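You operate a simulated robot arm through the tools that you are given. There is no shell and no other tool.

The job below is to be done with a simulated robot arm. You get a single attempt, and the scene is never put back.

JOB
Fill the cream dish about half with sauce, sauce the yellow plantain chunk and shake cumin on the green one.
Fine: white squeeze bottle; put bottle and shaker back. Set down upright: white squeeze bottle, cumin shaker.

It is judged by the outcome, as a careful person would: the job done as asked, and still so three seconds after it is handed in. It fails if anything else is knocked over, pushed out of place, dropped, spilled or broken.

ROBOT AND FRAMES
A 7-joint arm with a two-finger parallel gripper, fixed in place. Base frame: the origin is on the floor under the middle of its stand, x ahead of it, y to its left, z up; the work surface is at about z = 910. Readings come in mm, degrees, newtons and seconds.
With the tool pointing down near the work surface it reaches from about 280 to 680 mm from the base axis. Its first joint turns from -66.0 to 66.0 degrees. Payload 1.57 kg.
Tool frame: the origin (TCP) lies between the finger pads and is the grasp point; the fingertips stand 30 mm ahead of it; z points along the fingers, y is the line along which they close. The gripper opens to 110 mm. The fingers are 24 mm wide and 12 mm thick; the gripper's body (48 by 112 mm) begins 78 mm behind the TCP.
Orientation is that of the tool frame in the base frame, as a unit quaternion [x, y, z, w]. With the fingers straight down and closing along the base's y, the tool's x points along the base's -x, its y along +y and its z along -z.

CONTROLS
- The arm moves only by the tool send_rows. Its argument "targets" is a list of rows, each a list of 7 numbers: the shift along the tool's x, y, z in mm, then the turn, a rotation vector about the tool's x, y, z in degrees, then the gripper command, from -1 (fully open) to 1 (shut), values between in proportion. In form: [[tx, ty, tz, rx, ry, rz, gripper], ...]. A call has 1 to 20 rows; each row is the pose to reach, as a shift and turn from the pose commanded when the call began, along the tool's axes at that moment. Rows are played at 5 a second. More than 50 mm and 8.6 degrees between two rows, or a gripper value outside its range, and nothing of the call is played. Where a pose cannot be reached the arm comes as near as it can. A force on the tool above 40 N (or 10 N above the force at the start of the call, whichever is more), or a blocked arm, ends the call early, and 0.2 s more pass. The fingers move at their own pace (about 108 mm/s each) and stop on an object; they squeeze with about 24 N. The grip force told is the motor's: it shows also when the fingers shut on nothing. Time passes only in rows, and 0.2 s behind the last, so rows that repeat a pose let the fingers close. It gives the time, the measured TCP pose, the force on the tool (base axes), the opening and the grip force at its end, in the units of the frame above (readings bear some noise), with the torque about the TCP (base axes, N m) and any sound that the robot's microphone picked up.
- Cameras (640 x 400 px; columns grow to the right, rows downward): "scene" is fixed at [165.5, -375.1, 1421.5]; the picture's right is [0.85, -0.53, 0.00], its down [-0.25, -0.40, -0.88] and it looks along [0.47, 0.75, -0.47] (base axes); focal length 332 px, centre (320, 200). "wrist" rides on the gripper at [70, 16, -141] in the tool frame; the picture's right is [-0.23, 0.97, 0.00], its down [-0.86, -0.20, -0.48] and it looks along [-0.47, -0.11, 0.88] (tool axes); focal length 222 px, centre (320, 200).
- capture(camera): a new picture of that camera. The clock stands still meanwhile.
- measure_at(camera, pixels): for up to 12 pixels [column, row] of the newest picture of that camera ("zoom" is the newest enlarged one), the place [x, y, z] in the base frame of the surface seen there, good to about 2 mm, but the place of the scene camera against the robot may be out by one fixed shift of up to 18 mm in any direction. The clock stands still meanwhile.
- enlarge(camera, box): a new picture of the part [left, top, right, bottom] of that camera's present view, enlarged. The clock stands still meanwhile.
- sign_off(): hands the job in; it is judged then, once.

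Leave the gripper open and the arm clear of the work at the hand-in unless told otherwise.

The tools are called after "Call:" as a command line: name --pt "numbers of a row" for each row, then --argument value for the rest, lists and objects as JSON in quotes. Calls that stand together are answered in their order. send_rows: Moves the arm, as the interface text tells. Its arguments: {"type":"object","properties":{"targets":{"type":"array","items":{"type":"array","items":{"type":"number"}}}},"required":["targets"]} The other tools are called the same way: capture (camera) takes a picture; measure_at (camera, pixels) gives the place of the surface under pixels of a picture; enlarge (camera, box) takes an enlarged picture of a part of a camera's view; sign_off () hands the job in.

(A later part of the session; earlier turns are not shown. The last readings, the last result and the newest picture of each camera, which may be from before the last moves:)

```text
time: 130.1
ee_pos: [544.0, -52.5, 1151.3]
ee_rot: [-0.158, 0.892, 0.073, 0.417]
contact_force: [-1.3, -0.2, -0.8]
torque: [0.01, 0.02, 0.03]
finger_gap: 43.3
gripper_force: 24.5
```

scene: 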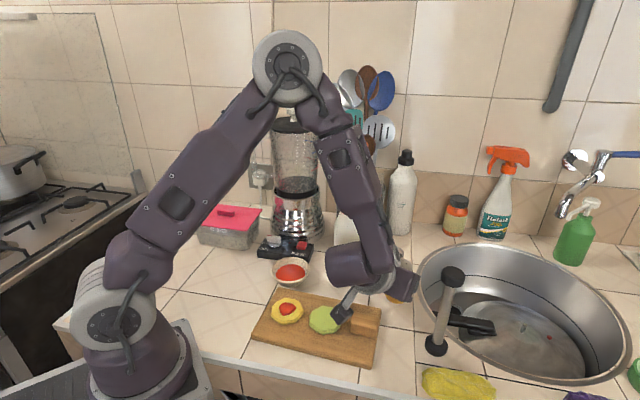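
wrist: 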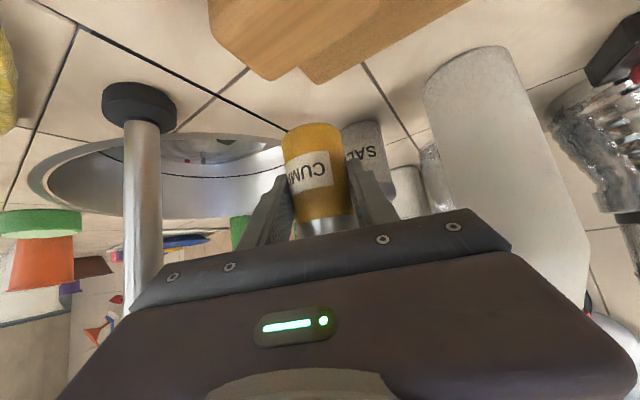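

Now I carry the upright shaker toward the green chunk while turning to azimuth 90°, to (420,0,1150).

Call:
send_rows --pt "7 10.2 -8.4 -5.96 0 -5 0.32" --pt "14.1 20.4 -16.8 -11.9 0 -10 0.32" --pt "21.1 30.6 -25.2 -17.9 0 -15 0.32" --pt "28.1 40.8 -33.6 -23.8 0 -20 0.32" --pt "35.2 51 -41.9 -29.8 0 -25 0.32" --pt "42.2 61.2 -50.3 -35.7 0 -30 0.32" --pt "49.2 71.4 -58.7 -41.7 0 -35 0.32" --pt "56.3 81.6 -67.1 -47.6 0 -40 0.32" --pt "63.3 91.8 -75.5 -53.6 0 -45 0.32" --pt "63.3 91.8 -75.5 -53.6 0 -45 0.32"

Call:
capture --camera "scene"

```text
time: 132.3
ee_pos: [420.2, 1.0, 1150.9]
ee_rot: [0.642, -0.64, -0.298, -0.299]
contact_force: [0.2, 0.0, -0.9]
torque: [0.03, 0.01, -0.02]
finger_gap: 43.5
gripper_force: 23.9
```

```text
taken
```

scene: 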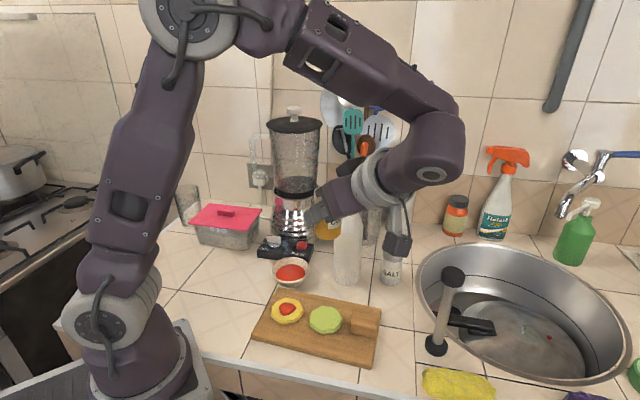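

The shaker is upright at (420,1,1151). The view of the chunks is clear, so I measure the green chunk's present outline precisely.

Call:
enlarge --camera "scene" --box '[285, 285, 365, 350]'

Call:
measure_at --camera "scene" --pixels '[[310, 319], [341, 319], [325, 307], [325, 330], [325, 318], [315, 310], [336, 311], [314, 327], [336, 326], [285, 300], [365, 318]]'

```text
6.15 times, centred on (325, 318) of scene
```

zoom: 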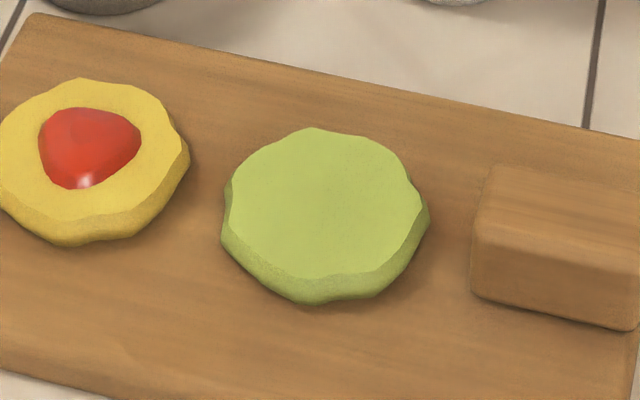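

```text
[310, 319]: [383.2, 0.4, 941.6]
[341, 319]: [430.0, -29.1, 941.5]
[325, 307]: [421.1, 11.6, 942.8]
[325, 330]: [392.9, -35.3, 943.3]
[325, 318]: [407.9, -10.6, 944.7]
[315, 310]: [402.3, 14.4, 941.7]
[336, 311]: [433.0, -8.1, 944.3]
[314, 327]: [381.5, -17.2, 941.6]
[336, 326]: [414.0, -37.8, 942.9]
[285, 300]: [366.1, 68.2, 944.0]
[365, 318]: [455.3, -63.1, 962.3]
```

The green chunk's centre is at true (399.7,-18.6). I tilt the tool to level/slightly up (pitch −10°) at (395,8,1130), the shaker then leans 50°, holes still up.

Call:
send_rows --pt "1.7 3.6 2.7 0 -7.14 0 0.32" --pt "3.3 7.1 5.4 0 -14.3 0 0.32" --pt "5 10.7 8.1 0 -21.4 0 0.32" --pt "6.6 14.3 10.8 0 -28.6 0 0.32" --pt "8.3 17.9 13.5 0 -35.7 0 0.32" --pt "9.9 21.4 16.2 0 -42.9 0 0.32" --pt "11.6 25 18.9 0 -50 0 0.32" --pt "11.6 25 18.9 0 -50 0 0.32"

Call:
capture --camera "scene"

```text
time: 134.1
ee_pos: [395.2, 6.7, 1129.0]
ee_rot: [-0.456, 0.453, 0.542, 0.542]
contact_force: [0.0, -0.2, -1.4]
torque: [-0.03, 0.0, -0.04]
finger_gap: 43.0
gripper_force: 24.2
```

```text
taken
```

scene: 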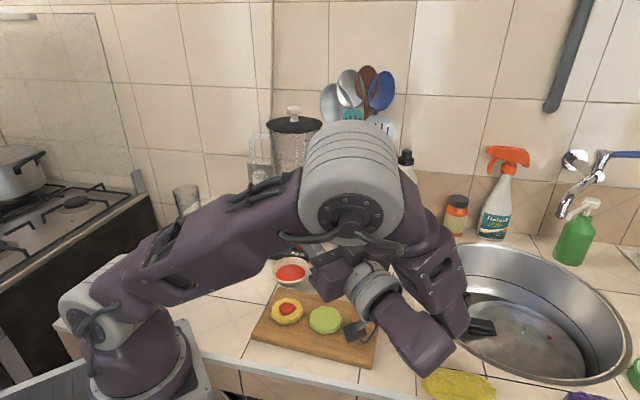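

The forearm now overlaps the pestle in the picture, so I check the real distance and heights.

Call:
measure_at --camera "scene" --pixels '[[455, 290], [462, 325], [445, 270], [430, 345], [420, 365], [445, 345], [385, 310], [440, 300], [330, 270], [350, 330]]'

Call:
enlarge --camera "scene" --box '[290, 220, 510, 390]'

```text
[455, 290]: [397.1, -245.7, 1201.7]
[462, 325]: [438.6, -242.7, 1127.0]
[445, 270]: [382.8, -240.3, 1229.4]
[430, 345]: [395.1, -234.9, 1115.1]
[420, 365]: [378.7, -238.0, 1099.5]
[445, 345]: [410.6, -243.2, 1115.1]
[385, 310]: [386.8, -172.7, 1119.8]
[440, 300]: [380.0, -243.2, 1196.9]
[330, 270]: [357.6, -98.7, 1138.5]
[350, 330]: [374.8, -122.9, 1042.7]
```

```text
2.35 times, centred on (400, 305) of scene
```

zoom: 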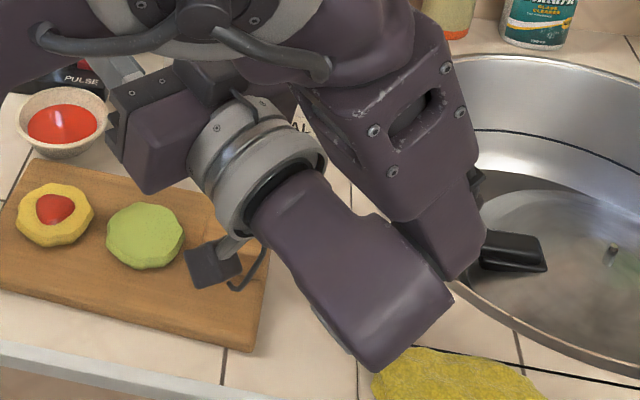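

Clearances are over 100 mm. I roll to 102° while lowering to z≈1085, keeping the holes' track over the green chunk.

Call:
send_rows --pt "3.5 -0.3 -1 0 0 8.5 0.32" --pt "7.1 3.9 -2.1 0 0 17 0.32" --pt "10.6 7.8 -3.1 0 0 25.5 0.32" --pt "14.2 11.5 -4.1 0 0 34 0.32" --pt "17.7 14.8 -5.2 0 0 42.5 0.32" --pt "21.2 17.7 -6.2 0 0 51 0.32" --pt "24.8 20.1 -7.2 0 0 59.5 0.32" --pt "28.3 22 -8.2 0 0 68 0.32" --pt "31.9 23.3 -9.3 0 0 76.5 0.32" --pt "35.4 24 -10.3 0 0 85 0.32" --pt "38.9 24 -11.3 0 0 93.5 0.32" --pt "42.5 23.5 -12.4 0 0 102 0.32"

Call:
capture --camera "scene"

Call:
capture --camera "wrist"

```text
time: 136.7
ee_pos: [371.5, 2.4, 1083.4]
ee_rot: [0.066, 0.64, 0.762, -0.08]
contact_force: [-0.3, 0.5, -0.3]
torque: [-0.02, 0.01, 0.0]
finger_gap: 43.4
gripper_force: 24.3
```

```text
taken
```

scene: 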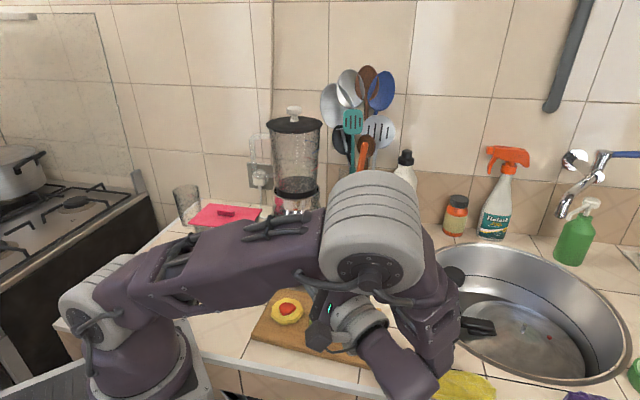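

```text
taken
```

wrist: 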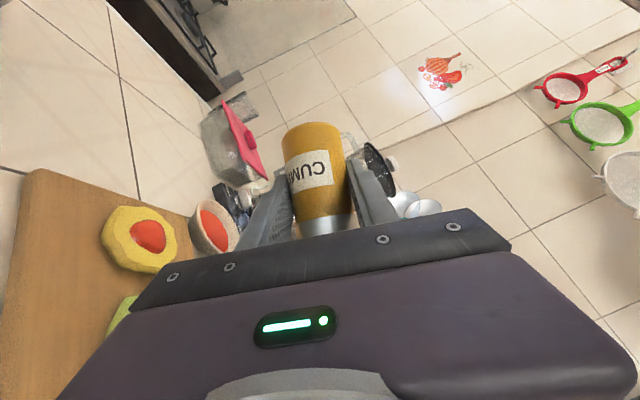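

Now at 102°. I check the elbow and wrist heights before lowering further, and the sponge's location.

Call:
measure_at --camera "scene" --pixels '[[400, 370], [420, 390], [400, 395], [440, 350], [370, 290], [325, 290], [430, 370], [460, 385], [320, 335], [345, 315]]'

Call:
enlarge --camera "scene" --box '[240, 250, 480, 400]'

```text
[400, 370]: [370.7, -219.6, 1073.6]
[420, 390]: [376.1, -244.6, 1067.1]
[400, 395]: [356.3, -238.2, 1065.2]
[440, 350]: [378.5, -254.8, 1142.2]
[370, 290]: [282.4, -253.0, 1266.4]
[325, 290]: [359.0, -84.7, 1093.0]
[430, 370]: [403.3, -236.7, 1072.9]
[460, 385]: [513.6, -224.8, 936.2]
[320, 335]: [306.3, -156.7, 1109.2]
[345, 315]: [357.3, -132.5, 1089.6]
```

```text
2.67 times, centred on (360, 325) of scene
```

zoom: 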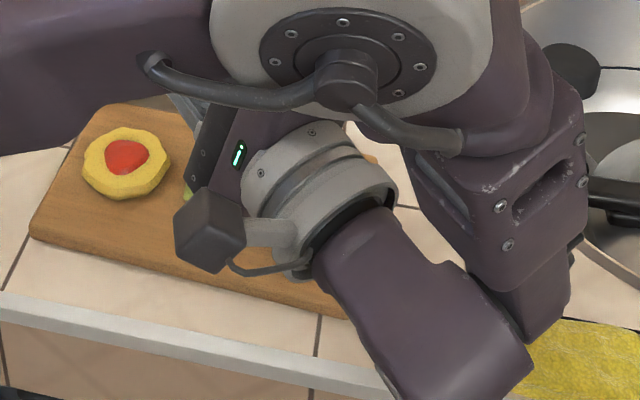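

All clear (sponge is over 100 mm from the wrist). I continue rolling to 144° with the holes kept over the green chunk.

Call:
send_rows --pt "-2.2 -3.7 -1.6 0 0 8.5 0.32" --pt "-4.8 -7.4 -3 0 0 17 0.32" --pt "-7.9 -10.9 -4.3 0 0 25.5 0.32" --pt "-11.5 -14.4 -5.7 0 0 34 0.32" --pt "-15.6 -17.8 -6.9 0 0 42.5 0.32"

Call:
capture --camera "scene"

Call:
capture --camera "wrist"

```text
time: 137.9
ee_pos: [382.7, -1.3, 1060.9]
ee_rot: [0.293, 0.572, 0.681, -0.351]
contact_force: [0.5, 0.2, -0.6]
torque: [-0.01, 0.04, 0.02]
finger_gap: 43.5
gripper_force: 24.3
```

```text
taken
```

scene: 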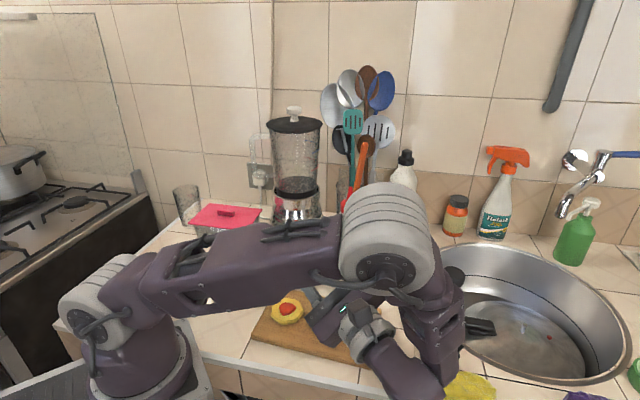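

```text
taken
```

wrist: 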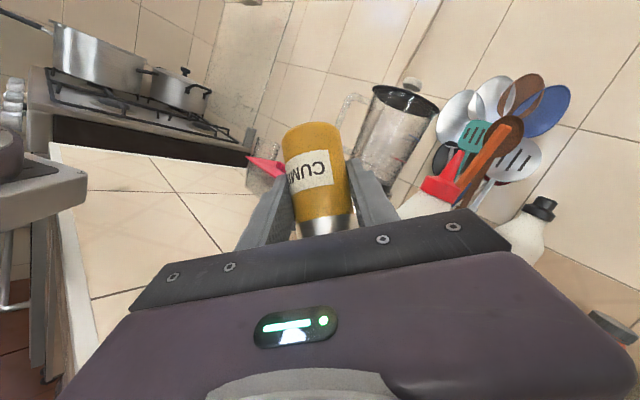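

Still fine. I finish the roll to 178° (shaker inverted ~150°) over the green chunk, at z≈1044.

Call:
send_rows --pt "-5.5 0.5 -1.1 0 0 8.5 0.32" --pt "-11.2 1.2 -2.1 0 0 17 0.32" --pt "-16.9 2.1 -3 0 0 25.5 0.32" --pt "-23 2.8 -3.9 0 0 33.5 0.32"

Call:
capture --camera "scene"

Call:
enlarge --camera "scene" --box '[240, 250, 440, 400]'

```text
time: 138.9
ee_pos: [399.1, -1.7, 1045.4]
ee_rot: [0.445, 0.463, 0.551, -0.533]
contact_force: [1.1, 0.2, -0.9]
torque: [-0.02, -0.02, 0.02]
finger_gap: 43.2
gripper_force: 24.0
```

```text
taken
```

scene: 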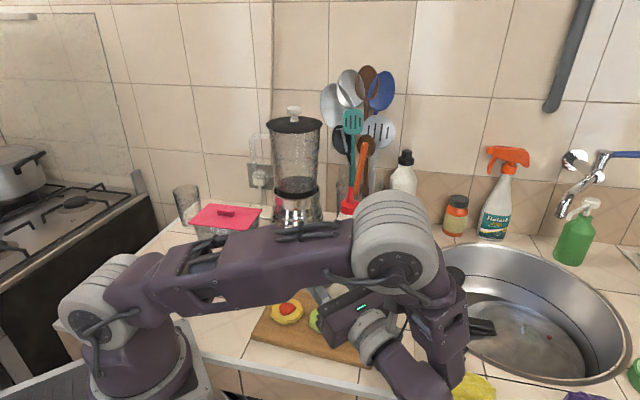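

```text
2.67 times, centred on (340, 325) of scene
```

zoom: 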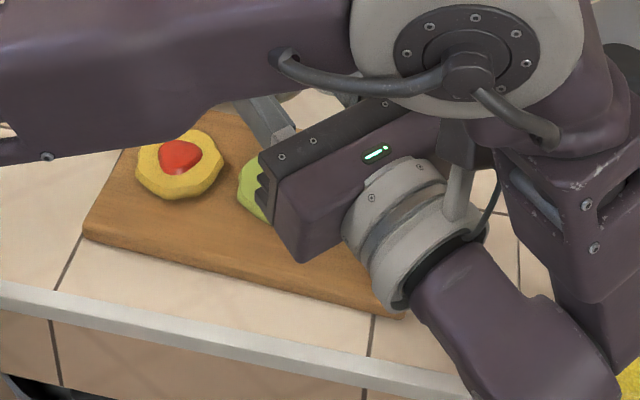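

The shaker is inverted over the green chunk (holes at about (399,-18,1013)); nothing has fallen elsewhere. I shake it up and down 20 mm, four strokes, then inspect.

Call:
send_rows --pt "19.7 0 3.5 0 0 0 0.32" --pt "0 0 0 0 0 0 0.32" --pt "19.7 0 3.5 0 0 0 0.32" --pt "0 0 0 0 0 0 0.32" --pt "19.7 0 3.5 0 0 0 0.32" --pt "0 0 0 0 0 0 0.32" --pt "19.7 0 3.5 0 0 0 0.32" --pt "0 0 0 0 0 0 0.32"

Call:
enlarge --camera "scene" --box '[270, 280, 370, 370]'

```text
time: 140.7
ee_pos: [396.9, -1.8, 1044.1]
ee_rot: [0.446, 0.462, 0.552, -0.531]
contact_force: [0.3, 0.0, -0.5]
torque: [0.05, 0.02, 0.03]
finger_gap: 43.3
gripper_force: 24.2
```

```text
4.44 times, centred on (320, 325) of scene
```

zoom: 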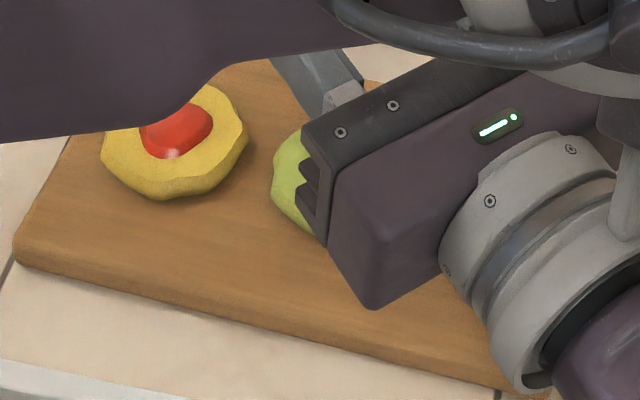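

The gripper hides the green chunk, so I roll back to nearly upright along the same path and move aside to look at it.

Call:
send_rows --pt "4.1 -4.1 0.8 0 0 -8.5 0.32" --pt "8.1 -8 1.7 0 0 -17 0.32" --pt "13.1 -11.8 2.9 0 0 -25.5 0.32" --pt "17.1 -15.2 4 0 0 -34 0.32" --pt "21.1 -18.3 5.2 0 0 -42.5 0.32" --pt "26 -20.9 6.5 0 0 -51 0.32" --pt "29.9 -23.1 7.8 0 0 -59.5 0.32" --pt "34.7 -24.7 9.4 0 0 -68 0.32" --pt "39.7 -25.7 10.9 0 0 -76.5 0.32" --pt "44.4 -26.2 12.5 0 0 -85 0.32" --pt "53 -25.4 21.3 0 0 -93.5 0.32" --pt "60.2 -23.7 37.8 0 0 -102 0.32" --pt "67.3 -21.4 54.4 0 0 -110.5 0.32"

Call:
capture --camera "scene"

Call:
enlarge --camera "scene" --box '[250, 270, 390, 380]'

Call:
capture --camera "wrist"

```text
time: 143.5
ee_pos: [375.2, 39.7, 1120.5]
ee_rot: [-0.128, 0.63, 0.751, 0.15]
contact_force: [-0.4, 0.9, -0.7]
torque: [-0.02, -0.02, -0.03]
finger_gap: 43.4
gripper_force: 24.3
```

```text
taken
```

scene: 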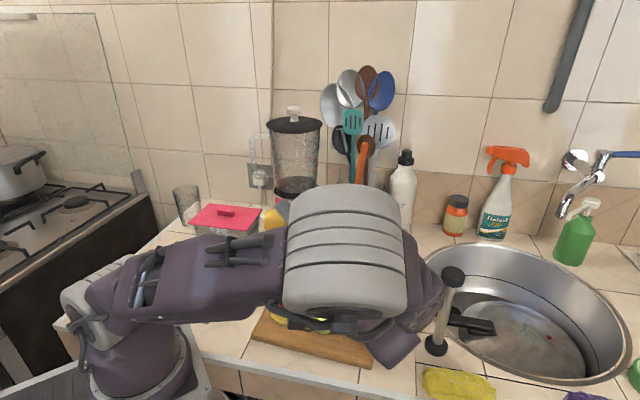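

```text
3.64 times, centred on (320, 325) of scene
```

zoom: 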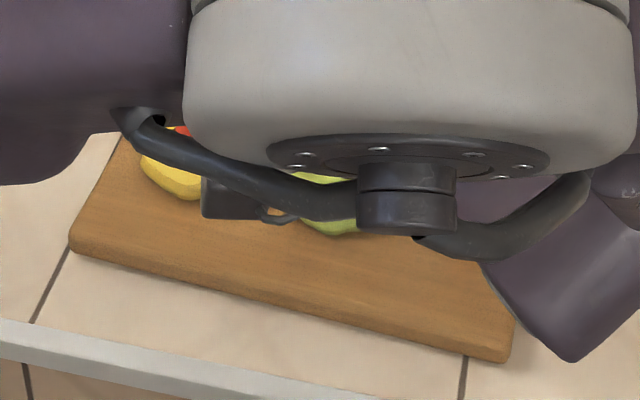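

```text
taken
```

wrist: 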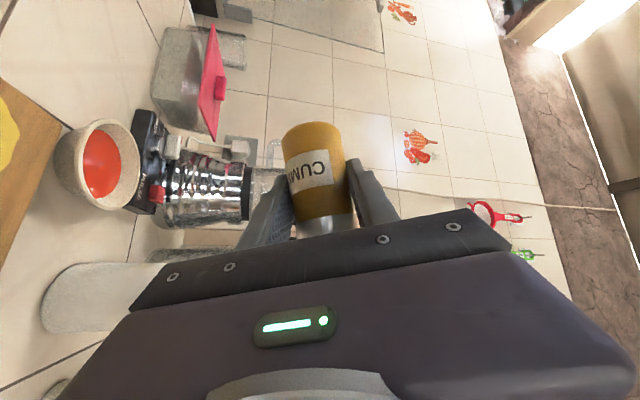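

The elbow blocks the view. I finish turning the shaker upright (roll to 0 at (395,8,1130)), then pitch it back to vertical as before for a clear look.

Call:
send_rows --pt "-2.5 -0.2 -4 0 0 -8.4 0.32" --pt "-5 -0.5 -8 0 0 -16.9 0.32" --pt "-7.5 -0.7 -12 0 0 -25.3 0.32" --pt "-10 -1 -16 0 0 -33.8 0.32" --pt "-12.5 -1.2 -20 0 0 -42.2 0.32" --pt "-15 -1.5 -24 0 0 -50.6 0.32" --pt "-17.5 -1.7 -28 0 0 -59.1 0.32" --pt "-20 -2 -32 0 0 -67.5 0.32"

Call:
capture --camera "scene"

```text
time: 145.3
ee_pos: [393.7, 8.0, 1120.8]
ee_rot: [-0.456, 0.453, 0.54, 0.543]
contact_force: [-0.2, -0.8, -1.3]
torque: [-0.05, 0.0, 0.0]
finger_gap: 43.1
gripper_force: 24.1
```

```text
taken
```

scene: 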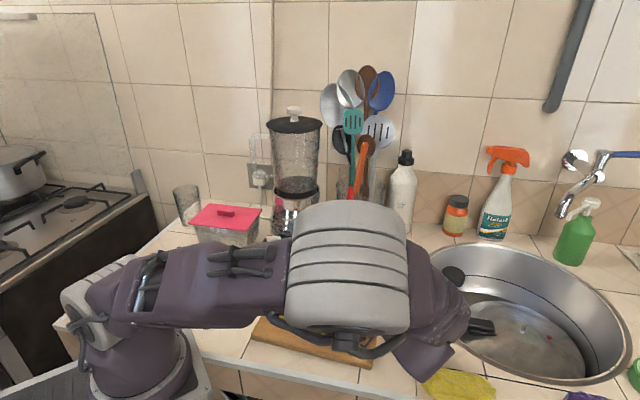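

Call:
send_rows --pt "-5.8 -3.7 0 0 7.14 0 0.32" --pt "-11.6 -7.4 0 0 14.3 0 0.32" --pt "-17.4 -11.1 0 0 21.4 0 0.32" --pt "-23.2 -14.9 0 0 28.6 0 0.32" --pt "-29 -18.6 0 0 35.7 0 0.32" --pt "-34.8 -22.3 0 0 42.9 0 0.32" --pt "-40.6 -26 0 0 50 0 0.32" --pt "-40.6 -26 0 0 50 0 0.32"

Call:
capture --camera "scene"

Call:
enlarge --camera "scene" --box '[285, 285, 365, 350]'

```text
time: 147.1
ee_pos: [420.2, 0.2, 1161.1]
ee_rot: [0.641, -0.641, -0.298, -0.299]
contact_force: [-0.3, 0.0, -0.3]
torque: [0.0, 0.02, 0.01]
finger_gap: 43.4
gripper_force: 24.2
```

```text
taken
```

scene: 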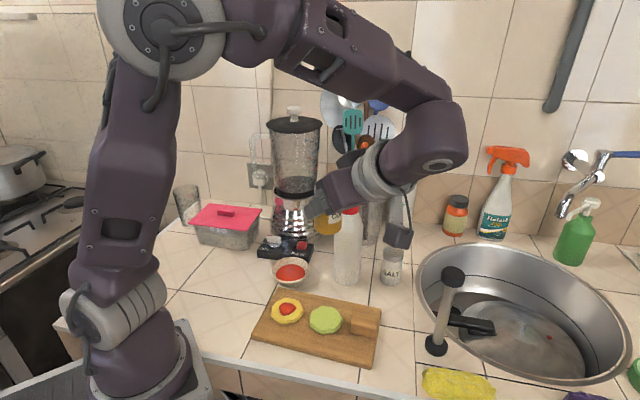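

```text
6.15 times, centred on (325, 318) of scene
```

zoom: 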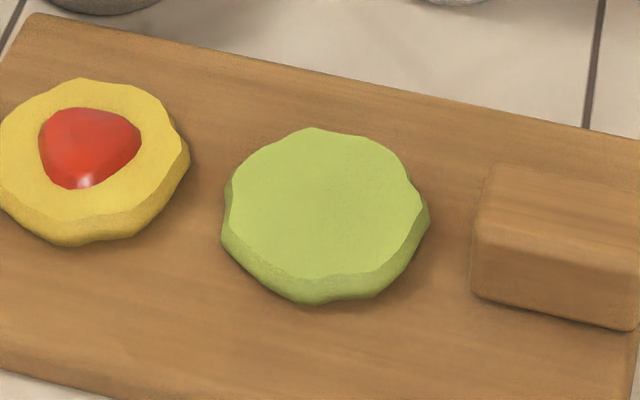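

No cumin has come out (and none anywhere else), so it needs stronger shaking and a bit more inversion. I go back over the chunk: first pitch to −15° at (397,8,1130).

Call:
send_rows --pt "2.7 3.3 3.7 0 -7.86 0 0.32" --pt "5.3 6.6 7.4 0 -15.7 0 0.32" --pt "8 9.9 11.1 0 -23.6 0 0.32" --pt "10.6 13.1 14.9 0 -31.4 0 0.32" --pt "13.3 16.4 18.6 0 -39.3 0 0.32" --pt "15.9 19.7 22.3 0 -47.1 0 0.32" --pt "18.6 23 26 0 -55 0 0.32" --pt "18.6 23 26 0 -55 0 0.32"

```text
time: 148.9
ee_pos: [396.6, 9.9, 1130.4]
ee_rot: [-0.43, 0.429, 0.561, 0.562]
contact_force: [0.1, -0.2, -1.0]
torque: [-0.02, -0.01, -0.03]
finger_gap: 43.6
gripper_force: 23.6
```

Call:
send_rows --pt "2.8 1.1 -0.7 0 0 8.5 0.32" --pt "5.6 5.3 -1.6 0 0 17 0.32" --pt "8.3 9.2 -2.7 0 0 25.5 0.32" --pt "10.9 12.9 -4.1 0 0 34 0.32" --pt "13.6 16.2 -5.4 0 0 42.5 0.32" --pt "16.2 19.1 -6.9 0 0 51 0.32" --pt "18.7 21.5 -8.5 0 0 59.5 0.32" --pt "21.3 23.4 -10.3 0 0 68 0.32" --pt "23.8 24.7 -12.1 0 0 76.5 0.32" --pt "26.3 25.4 -13.9 0 0 85 0.32" --pt "28.8 25.4 -15.7 0 0 93.5 0.32" --pt "31.4 24.9 -17.4 0 0 102 0.32"

```text
time: 151.5
ee_pos: [372.5, -0.1, 1095.8]
ee_rot: [0.063, 0.605, 0.789, -0.083]
contact_force: [-0.2, 0.2, -1.2]
torque: [-0.01, 0.0, 0.0]
finger_gap: 43.1
gripper_force: 24.2
```

Call:
send_rows --pt "-2 -3.7 -2.2 0 0 8.5 0.32" --pt "-4.6 -7.4 -4.4 0 0 17 0.32" --pt "-7.7 -10.9 -6.4 0 0 25.5 0.32" --pt "-11.3 -14.3 -8.3 0 0 34 0.32" --pt "-15.4 -17.8 -10.2 0 0 42.5 0.32" --pt "-19.8 -21.1 -11.9 0 0 51 0.32" --pt "-24.5 -24.5 -13.5 0 0 59.5 0.32" --pt "-29.4 -27.7 -14.9 0 0 68 0.32" --pt "-34.2 -31.2 -16.2 0 0 76 0.32"

Call:
capture --camera "scene"

```text
time: 153.5
ee_pos: [399.7, -5.1, 1054.4]
ee_rot: [0.423, 0.438, 0.57, -0.551]
contact_force: [-0.1, -0.3, -1.4]
torque: [0.02, 0.02, 0.05]
finger_gap: 43.4
gripper_force: 24.0
```

```text
taken
```

scene: 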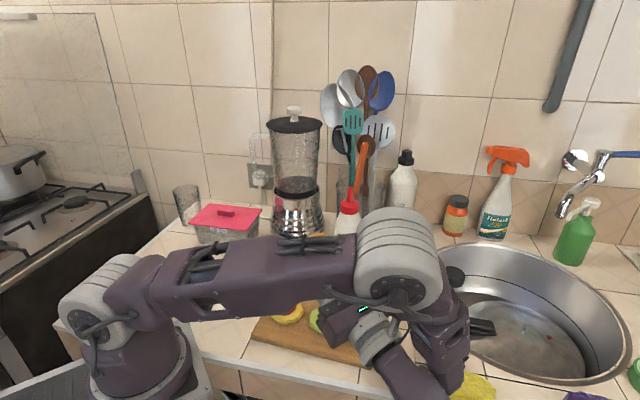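

In position over the green chunk. Now a stronger shake: 40 mm vertical strokes, five of them.

Call:
send_rows --pt "38.6 1.4 10.4 0 0 0 0.32" --pt "0 0 0 0 0 0 0.32" --pt "38.6 1.4 10.4 0 0 0 0.32" --pt "0 0 0 0 0 0 0.32" --pt "38.6 1.4 10.4 0 0 0 0.32" --pt "0 0 0 0 0 0 0.32" --pt "38.6 1.4 10.4 0 0 0 0.32" --pt "0 0 0 0 0 0 0.32" --pt "38.6 1.4 10.4 0 0 0 0.32" --pt "0 0 0 0 0 0 0.32"

Call:
enlarge --camera "scene" --box '[260, 280, 380, 380]'

```text
time: 155.7
ee_pos: [400.0, -4.9, 1054.6]
ee_rot: [0.421, 0.439, 0.571, -0.552]
contact_force: [-0.8, 0.0, -1.0]
torque: [0.02, 0.0, 0.0]
finger_gap: 43.4
gripper_force: 24.0
```

```text
4.00 times, centred on (320, 330) of scene
```

zoom: 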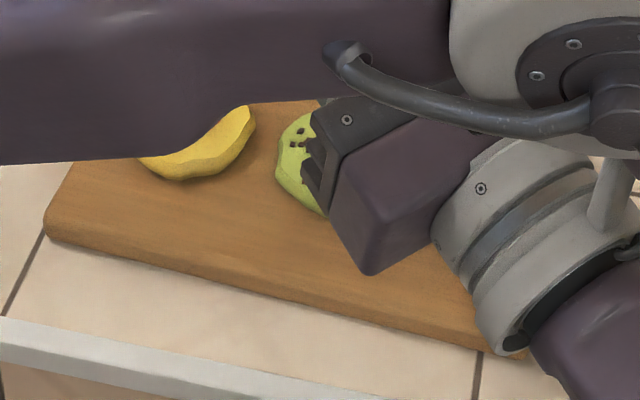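

Dark cumin specks are now visible on the green chunk's left part (zoom (298,138)). I enlarge further to look.

Call:
enlarge --camera "scene" --box '[300, 295, 350, 340]'

```text
8.89 times, centred on (325, 318) of scene
```

zoom: 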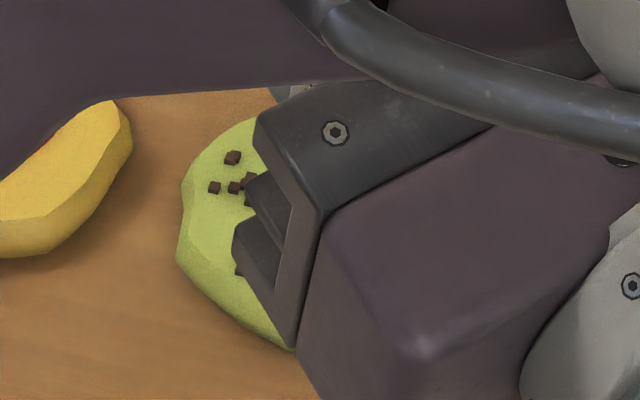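

Cumin is on the green chunk and the board looks clean. I now roll the shaker back gently along the same path, holes over the chunk until it's past horizontal.

Call:
send_rows --pt "4.5 -4 1.3 0 0 -8.5 0.32" --pt "8.9 -8 2.7 0 0 -17 0.32" --pt "13.2 -11.7 4.3 0 0 -25.5 0.32" --pt "17.6 -15.2 6 0 0 -34 0.32" --pt "21.9 -18.2 7.9 0 0 -42.5 0.32" --pt "26.1 -20.9 9.8 0 0 -51 0.32" --pt "30.2 -23 11.9 0 0 -59.5 0.32" --pt "34.3 -24.7 14.1 0 0 -68 0.32" --pt "38.5 -25.7 16.2 0 0 -76.5 0.32" --pt "42.6 -26.1 18.4 0 0 -85 0.32" --pt "46.6 -25.9 20.6 0 0 -93.5 0.32" --pt "50.7 -24.9 22.9 0 0 -102 0.32" --pt "54.7 -23.4 25 0 0 -110.5 0.32"

```text
time: 158.5
ee_pos: [373.8, 4.0, 1113.4]
ee_rot: [-0.121, 0.597, 0.778, 0.156]
contact_force: [0.1, -0.1, -0.3]
torque: [-0.03, -0.01, -0.02]
finger_gap: 43.3
gripper_force: 24.2
```

Call:
send_rows --pt "-3.4 0.6 1.3 0 0 -8.4 0.32" --pt "-6.8 1.3 2.6 0 0 -16.9 0.32" --pt "-10.1 1.9 3.8 0 0 -25.3 0.32" --pt "-13.5 2.5 5.1 0 0 -33.8 0.32" --pt "-16.9 3.1 6.4 0 0 -42.2 0.32" --pt "-20.3 3.8 7.7 0 0 -50.6 0.32" --pt "-23.6 4.4 8.9 0 0 -59.1 0.32" --pt "-27 5 10.2 0 0 -67.5 0.32"

```text
time: 160.3
ee_pos: [397.3, 11.3, 1129.3]
ee_rot: [-0.432, 0.429, 0.56, 0.562]
contact_force: [0.1, 0.2, -0.9]
torque: [0.03, 0.0, -0.02]
finger_gap: 43.3
gripper_force: 24.2
```

Now I pitch back +55° so the shaker is vertical again, at (420,1,1160), which also clears the view.

Call:
send_rows --pt "-4.6 -3.3 -0.3 0 7.86 0 0.32" --pt "-9.2 -6.6 -0.6 0 15.7 0 0.32" --pt "-13.8 -9.9 -0.9 0 23.6 0 0.32" --pt "-18.4 -13.1 -1.2 0 31.4 0 0.32" --pt "-23 -16.4 -1.5 0 39.3 0 0.32" --pt "-27.6 -19.7 -1.8 0 47.1 0 0.32" --pt "-32.2 -23 -2 0 55 0 0.32" --pt "-32.2 -23 -2 0 55 0 0.32"

Call:
capture --camera "scene"

Call:
enlarge --camera "scene" --box '[285, 285, 365, 350]'

```text
time: 162.1
ee_pos: [421.2, 0.2, 1160.8]
ee_rot: [0.641, -0.641, -0.297, -0.3]
contact_force: [0.4, -0.4, -0.6]
torque: [0.02, -0.01, -0.02]
finger_gap: 43.3
gripper_force: 24.1
```

```text
taken
```

scene: 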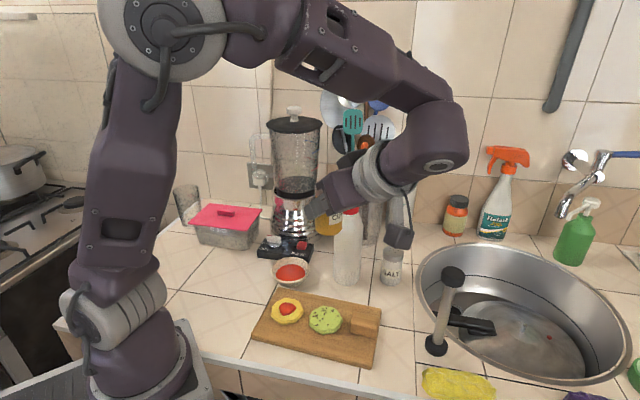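

```text
6.15 times, centred on (325, 318) of scene
```

zoom: 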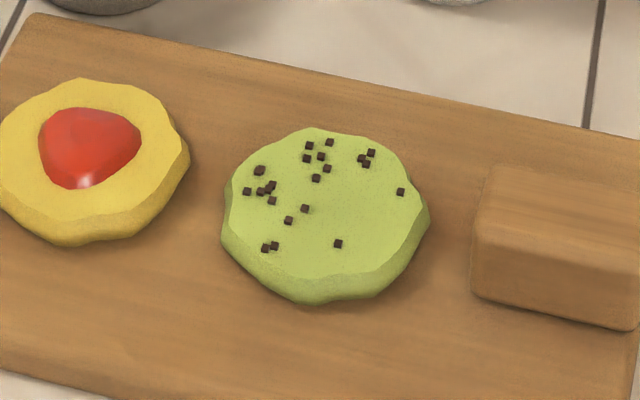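

About twenty cumin specks lie on the green chunk, none on the board. Now the shaker goes back: I turn to azimuth 20° and carry it to above its original spot (545,-51.5,1151).

Call:
send_rows --pt "4.6 -13.8 -3.7 5.96 0 5 0.32" --pt "9.1 -27.6 -7.4 11.9 0 10 0.32" --pt "13.7 -41.3 -11.1 17.9 0 15 0.32" --pt "18.3 -55.1 -14.8 23.8 0 20 0.32" --pt "22.8 -68.9 -18.6 29.8 0 25 0.32" --pt "27.4 -82.7 -22.3 35.7 0 30 0.32" --pt "32 -96.4 -26 41.7 0 35 0.32" --pt "36.5 -110.2 -29.7 47.6 0 40 0.32" --pt "41.1 -124 -33.4 53.6 0 45 0.32" --pt "41.1 -124 -33.4 53.6 0 45 0.32"

Call:
capture --camera "scene"

```text
time: 164.3
ee_pos: [542.0, -51.0, 1151.0]
ee_rot: [-0.157, 0.892, 0.074, 0.418]
contact_force: [0.1, -0.9, -0.4]
torque: [-0.04, -0.01, -0.03]
finger_gap: 43.4
gripper_force: 24.6
```

```text
taken
```

scene: 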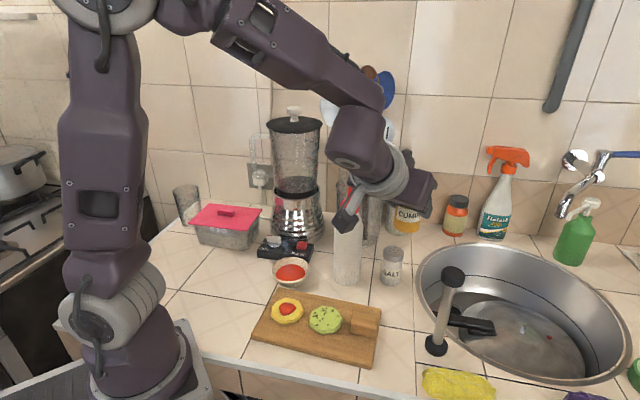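

I lower straight down to z≈975.

Call:
send_rows --pt "13.3 -0.1 11.6 0 0 0 0.32" --pt "26.6 -0.3 23.1 0 0 0 0.32" --pt "39.8 -0.4 34.7 0 0 0 0.32" --pt "53.1 -0.6 46.2 0 0 0 0.32" --pt "66.4 -0.7 57.8 0 0 0 0.32" --pt "79.7 -0.8 69.3 0 0 0 0.32" --pt "93 -1 80.9 0 0 0 0.32" --pt "106.2 -1.1 92.4 0 0 0 0.32" --pt "119.5 -1.3 104 0 0 0 0.32" --pt "132.8 -1.4 115.5 0 0 0 0.32" --pt "132.8 -1.4 115.5 0 0 0 0.32"

Call:
capture --camera "wrist"

```text
time: 166.7
ee_pos: [547.6, -51.5, 973.9]
ee_rot: [-0.158, 0.892, 0.073, 0.417]
contact_force: [0.8, -0.2, -1.3]
torque: [0.02, -0.03, 0.02]
finger_gap: 43.4
gripper_force: 23.7
```

```text
taken
```

wrist: 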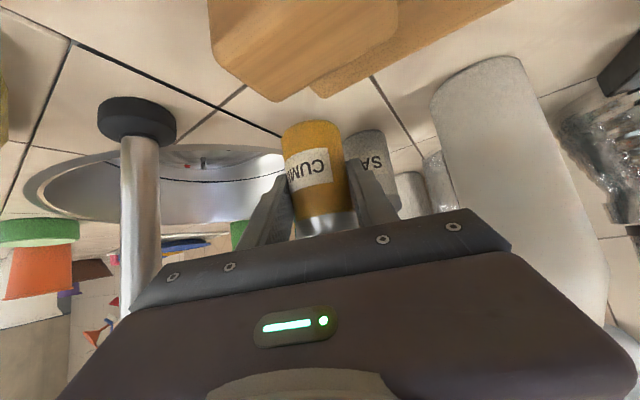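

Now slowly the last centimetre or so to z≈960.

Call:
send_rows --pt "2.9 0.1 2 0 0 0 0.32" --pt "5.8 0.3 4 0 0 0 0.32" --pt "8.7 0.4 5.9 0 0 0 0.32" --pt "11.6 0.5 7.9 0 0 0 0.32" --pt "11.6 0.5 7.9 0 0 0 0.32"

```text
time: 167.9
ee_pos: [546.7, -51.0, 959.9]
ee_rot: [-0.158, 0.892, 0.074, 0.417]
contact_force: [-0.9, -0.6, -1.6]
torque: [0.02, -0.01, 0.04]
finger_gap: 43.1
gripper_force: 24.4
```

Call:
send_rows --pt "0.8 0 0.6 0 0 0 0.32" --pt "1.5 0 1.3 0 0 0 0.32" --pt "2.3 0 1.9 0 0 0 0.32" --pt "2.3 0 1.9 0 0 0 0.32"

```text
time: 168.9
ee_pos: [547.4, -50.6, 957.7]
ee_rot: [-0.158, 0.892, 0.073, 0.417]
contact_force: [0.6, -0.8, 2.8]
torque: [-0.03, -0.08, -0.01]
finger_gap: 43.2
gripper_force: 24.0
```

The shaker touches the counter (force changed from −1.6 to +2.8 N). I open gently.

Call:
send_rows --pt "0.3 0 0.2 0 0 0 0.32" --pt "0.3 0 0.2 0 0 0 0.2" --pt "0.3 0 0.2 0 0 0 0.1" --pt "0.3 0 0.2 0 0 0 0" --pt "0.3 0 0.2 0 0 0 -0.164" --pt "0.3 0 0.2 0 0 0 -0.164"

Call:
capture --camera "wrist"

Call:
capture --camera "scene"

```text
time: 170.3
ee_pos: [546.0, -50.5, 957.2]
ee_rot: [-0.158, 0.892, 0.074, 0.417]
contact_force: [0.0, 0.1, 0.3]
torque: [-0.03, -0.01, -0.04]
finger_gap: 64.0
gripper_force: 0.1
```

```text
taken
```

wrist: 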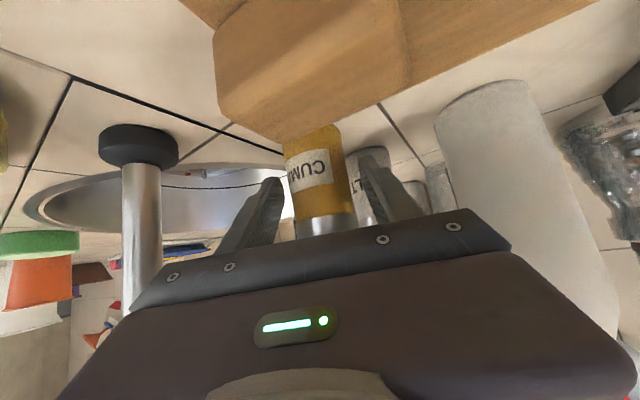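

```text
taken
```

scene: 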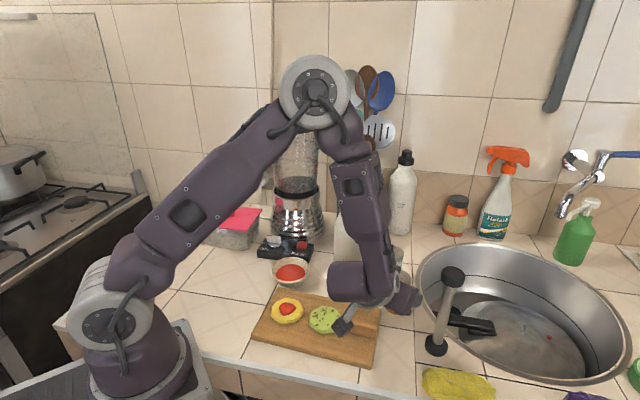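

The shaker stands free in its place. I retreat 110 mm straight back along the tool axis (which also rises).

Call:
send_rows --pt "0 0 -10 0 0 0 -0.164" --pt "0 0 -25 0 0 0 -0.164" --pt "0 0 -42 0 0 0 -0.164" --pt "0 0 -59 0 0 0 -0.164" --pt "0 0 -76 0 0 0 -0.164" --pt "0 0 -93 0 0 0 -0.164" --pt "0 0 -110 0 0 0 -0.164"

Call:
capture --camera "wrist"

```text
time: 171.9
ee_pos: [464.3, -82.3, 1027.4]
ee_rot: [-0.158, 0.892, 0.074, 0.417]
contact_force: [0.1, 0.1, -0.1]
torque: [0.0, 0.02, -0.04]
finger_gap: 63.8
gripper_force: 0.1
```

```text
taken
```

wrist: 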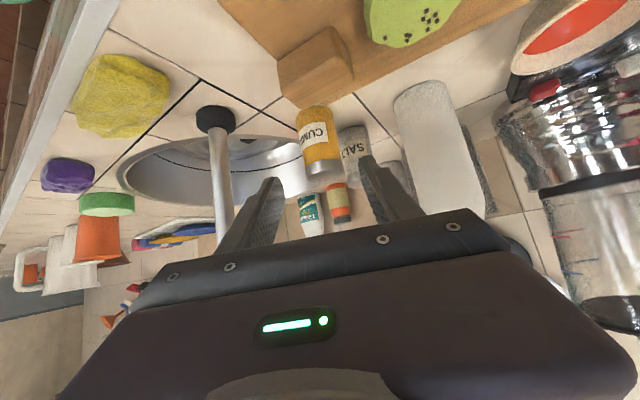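

Clear of the shaker. I rise to about (424,-72,1197) and open the gripper fully.

Call:
send_rows --pt "-12 2.6 -15 0 0 0 -0.164" --pt "-24 5.1 -30.1 0 0 0 -0.164" --pt "-36.1 7.7 -45.2 0 0 0 -0.164" --pt "-48.1 10.3 -60.2 0 0 0 -0.4" --pt "-60.1 12.8 -75.3 0 0 0 -0.7" --pt "-72.1 15.4 -90.3 0 0 0 -1" --pt "-84.2 18 -105.4 0 0 0 -1" --pt "-96.2 20.5 -120.4 0 0 0 -1" --pt "-108.2 23.1 -135.5 0 0 0 -1"

Call:
capture --camera "scene"

Call:
enlarge --camera "scene" --box '[240, 220, 430, 380]'

```text
time: 173.9
ee_pos: [425.6, -72.2, 1198.4]
ee_rot: [-0.158, 0.892, 0.074, 0.417]
contact_force: [-0.3, 0.2, 0.7]
torque: [0.03, -0.01, -0.02]
finger_gap: 110.2
gripper_force: 0.0
```

```text
taken
```

scene: 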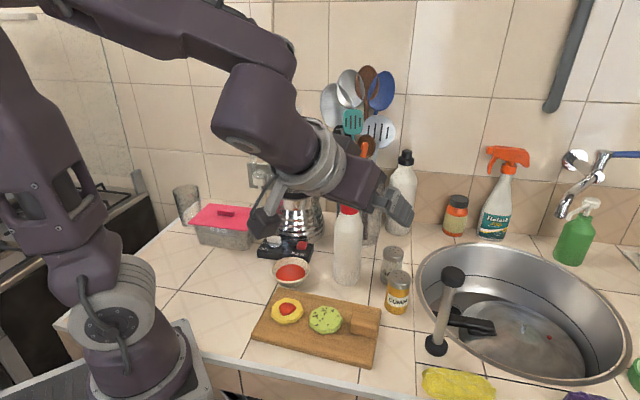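

```text
2.50 times, centred on (335, 300) of scene
```

zoom: 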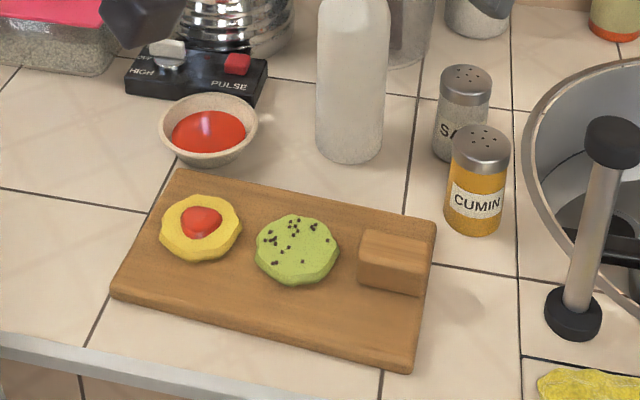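

Everything stands in place: bottle, shaker upright, dish half filled, dollop on yellow, specks on green. I do a final measurement of the dish level, the bottle, shaker and board.

Call:
enlarge --camera "scene" --box '[265, 240, 325, 300]'

Call:
measure_at --camera "zoom" --pixels '[[290, 220], [250, 230], [330, 220], [280, 200], [220, 240], [360, 230], [300, 250], [270, 245], [310, 200], [180, 190], [395, 230], [280, 285]]'

Call:
measure_at --camera "scene" --pixels '[[397, 276], [397, 300], [393, 250], [347, 245], [348, 283], [284, 312], [322, 321], [351, 225]]'

```text
6.67 times, centred on (295, 270) of scene
```

zoom: 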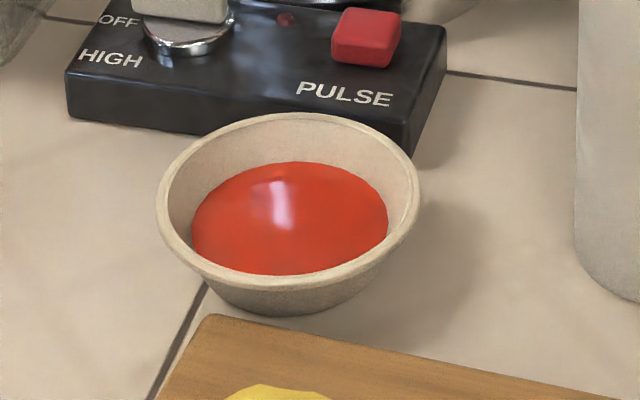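

```text
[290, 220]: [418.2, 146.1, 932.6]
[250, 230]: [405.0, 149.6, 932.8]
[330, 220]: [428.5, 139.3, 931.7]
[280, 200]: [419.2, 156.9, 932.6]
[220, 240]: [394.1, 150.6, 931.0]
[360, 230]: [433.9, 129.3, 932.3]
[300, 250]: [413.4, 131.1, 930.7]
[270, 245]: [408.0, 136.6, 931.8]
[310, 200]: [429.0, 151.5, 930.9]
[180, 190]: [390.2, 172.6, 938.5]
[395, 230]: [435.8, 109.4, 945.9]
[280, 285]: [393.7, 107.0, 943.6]
```

```text
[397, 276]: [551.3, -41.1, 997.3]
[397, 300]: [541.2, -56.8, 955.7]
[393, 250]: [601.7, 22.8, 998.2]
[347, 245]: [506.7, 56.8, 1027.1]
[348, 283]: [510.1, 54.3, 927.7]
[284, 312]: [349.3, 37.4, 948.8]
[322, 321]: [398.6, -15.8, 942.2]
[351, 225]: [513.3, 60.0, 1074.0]
```

Bottle and shaker are within 1–2 mm of where they were. The dish level is ~48% by height but, as the dish widens upward, only ~40% by volume. A small top-up would make it surely "about half", so I'll repeat the proven bottle routine for a short extra pour. First I go to the bottle's approach pose (464,-17,1180), azimuth 60°, pitch 20°.

Call:
send_rows --pt "-3.5 6.5 9 -5.8 -3.2 -3.35 -0.55" --pt "-7.1 12.9 18 -11.6 -6.4 -6.7 -0.55" --pt "-10.6 19.4 27 -17.4 -9.6 -10.05 -0.55" --pt "-14.1 25.9 35.9 -23.2 -12.8 -13.4 -0.55" --pt "-17.7 32.3 44.9 -29 -16 -16.75 -0.55" --pt "-21.2 38.8 53.9 -34.8 -19.2 -20.1 -0.55" --pt "-21.2 38.8 53.9 -34.8 -19.2 -20.1 -0.55"

Call:
capture --camera "wrist"

Call:
capture --camera "scene"

```text
time: 175.5
ee_pos: [463.7, -15.5, 1178.3]
ee_rot: [-0.411, 0.707, 0.288, 0.498]
contact_force: [0.8, -0.5, -0.1]
torque: [-0.01, 0.02, -0.03]
finger_gap: 84.9
gripper_force: 0.1
```

```text
taken
```

wrist: 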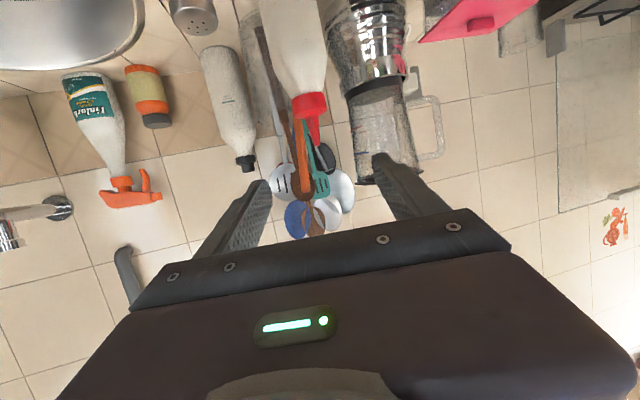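

```text
taken
```

scene: 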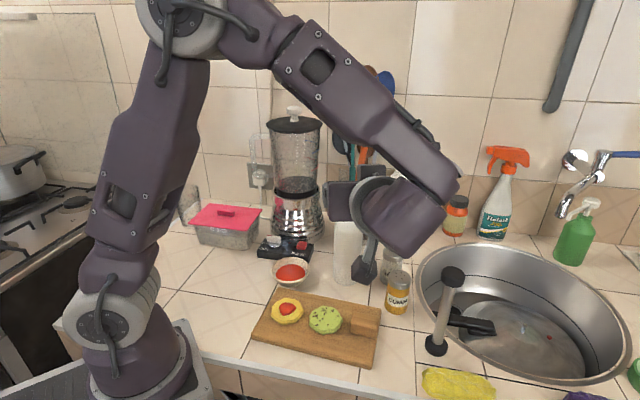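

Same view as the first time. I lower to the pre-grasp point.

Call:
send_rows --pt "18.7 -0.4 7.7 0 0 0 -0.55" --pt "37.5 -0.7 15.3 0 0 0 -0.55" --pt "56.2 -1.1 23 0 0 0 -0.55" --pt "74.9 -1.5 30.6 0 0 0 -0.55" --pt "93.7 -1.9 38.3 0 0 0 -0.55" --pt "112.4 -2.3 45.9 0 0 0 -0.55" --pt "112.4 -2.3 45.9 0 0 0 -0.55"

Call:
capture --camera "wrist"

```text
time: 177.1
ee_pos: [469.6, -13.1, 1056.6]
ee_rot: [-0.411, 0.708, 0.287, 0.497]
contact_force: [0.5, -0.1, 0.8]
torque: [-0.01, -0.04, 0.0]
finger_gap: 85.5
gripper_force: 0.0
```

```text
taken
```

wrist: 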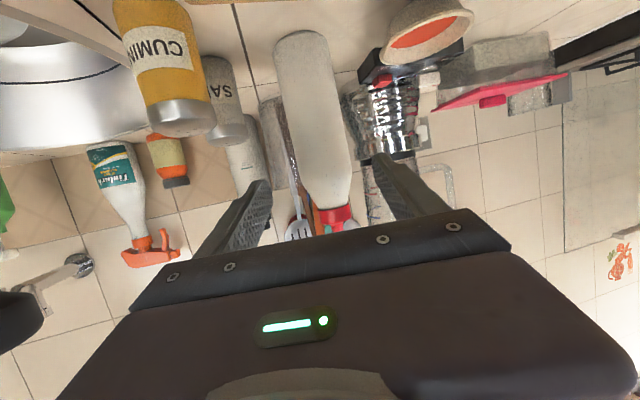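

Aligned as before. I advance 101 mm.

Call:
send_rows --pt "0 0 15 0 0 0 -0.55" --pt "0 0 30 0 0 0 -0.55" --pt "0 0 45 0 0 0 -0.55" --pt "0 0 60 0 0 0 -0.55" --pt "0 0 75 0 0 0 -0.55" --pt "0 0 90 0 0 0 -0.55" --pt "0 0 100 0 0 0 -0.55" --pt "0 0 100 0 0 0 -0.55"

Call:
capture --camera "wrist"

```text
time: 178.9
ee_pos: [515.8, 69.2, 1023.8]
ee_rot: [-0.41, 0.708, 0.286, 0.498]
contact_force: [0.4, -0.6, -0.2]
torque: [-0.04, -0.01, -0.02]
finger_gap: 85.2
gripper_force: 0.1
```

```text
taken
```

wrist: 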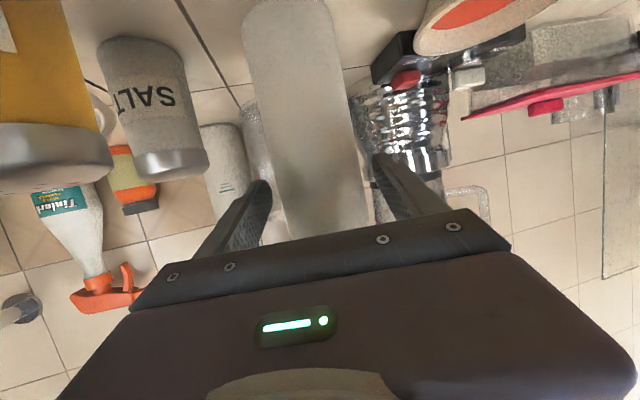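

The bottle is between the pads. I close to the hold and lift 30 mm.

Call:
send_rows --pt "0 0 0 0 0 0 -0.3" --pt "0 0 0 0 0 0 -0.1" --pt "0 0 0 0 0 0 -0.03" --pt "0 0 0 0 0 0 -0.03" --pt "0 0 0 0 0 0 -0.03"

Call:
send_rows --pt "-9.4 0 -3.4 0 0 0 -0.03" --pt "-18.8 0 -6.8 0 0 0 -0.03" --pt "-28.2 0 -10.3 0 0 0 -0.03" --pt "-28.2 0 -10.3 0 0 0 -0.03"

```text
time: 180.1
ee_pos: [517.1, 68.9, 1023.4]
ee_rot: [-0.41, 0.708, 0.287, 0.498]
contact_force: [-1.3, 0.2, 0.0]
torque: [0.13, 0.18, -0.03]
finger_gap: 58.0
gripper_force: 23.5
```

```text
time: 181.1
ee_pos: [514.8, 68.0, 1054.2]
ee_rot: [-0.41, 0.709, 0.286, 0.498]
contact_force: [0.5, 1.3, -3.8]
torque: [-0.03, 0.03, -0.01]
finger_gap: 57.8
gripper_force: 24.1
```

Held. I lift to z≈1200 and then carry it to (409,120,1199) with azimuth 90°, as before.

Call:
send_rows --pt "-17.4 0 -6.3 0 0 0 -0.03" --pt "-34.8 0 -12.7 0 0 0 -0.03" --pt "-52.2 0 -19 0 0 0 -0.03" --pt "-69.6 0 -25.3 0 0 0 -0.03" --pt "-87 0 -31.6 0 0 0 -0.03" --pt "-104.4 0 -38 0 0 0 -0.03" --pt "-121.8 0 -44.3 0 0 0 -0.03" --pt "-138 0 -50.2 0 0 0 -0.03"

Call:
send_rows --pt "0.4 19.5 -1.2 -4.7 0 -1.72 -0.03" --pt "0.9 39 -2.4 -9.4 0 -3.43 -0.03" --pt "1.3 58.5 -3.6 -14.1 0 -5.15 -0.03" --pt "1.7 77.9 -4.7 -18.8 0 -6.87 -0.03" --pt "2.2 97.4 -5.9 -23.5 0 -8.58 -0.03" --pt "2.6 116.9 -7.1 -28.2 0 -10.3 -0.03" --pt "2.6 116.9 -7.1 -28.2 0 -10.3 -0.03"

Call:
capture --camera "scene"

```text
time: 182.9
ee_pos: [515.4, 68.2, 1201.3]
ee_rot: [-0.41, 0.708, 0.287, 0.497]
contact_force: [-0.1, 0.0, -2.6]
torque: [0.02, -0.01, 0.01]
finger_gap: 57.8
gripper_force: 23.7
```

```text
time: 184.5
ee_pos: [409.0, 119.5, 1201.5]
ee_rot: [0.581, -0.578, -0.405, -0.406]
contact_force: [0.2, 0.4, -2.6]
torque: [0.0, -0.04, -0.04]
finger_gap: 57.9
gripper_force: 23.8
```

```text
taken
```

scene: 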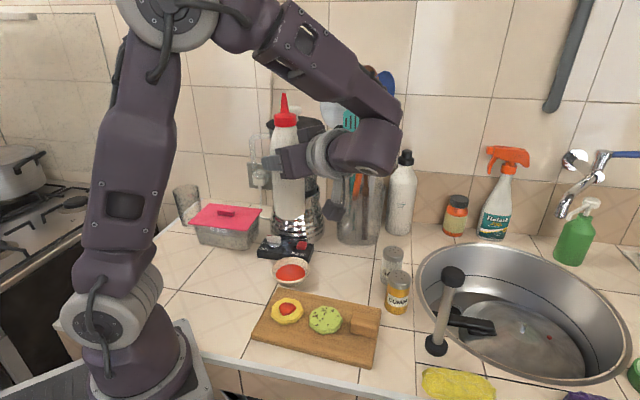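

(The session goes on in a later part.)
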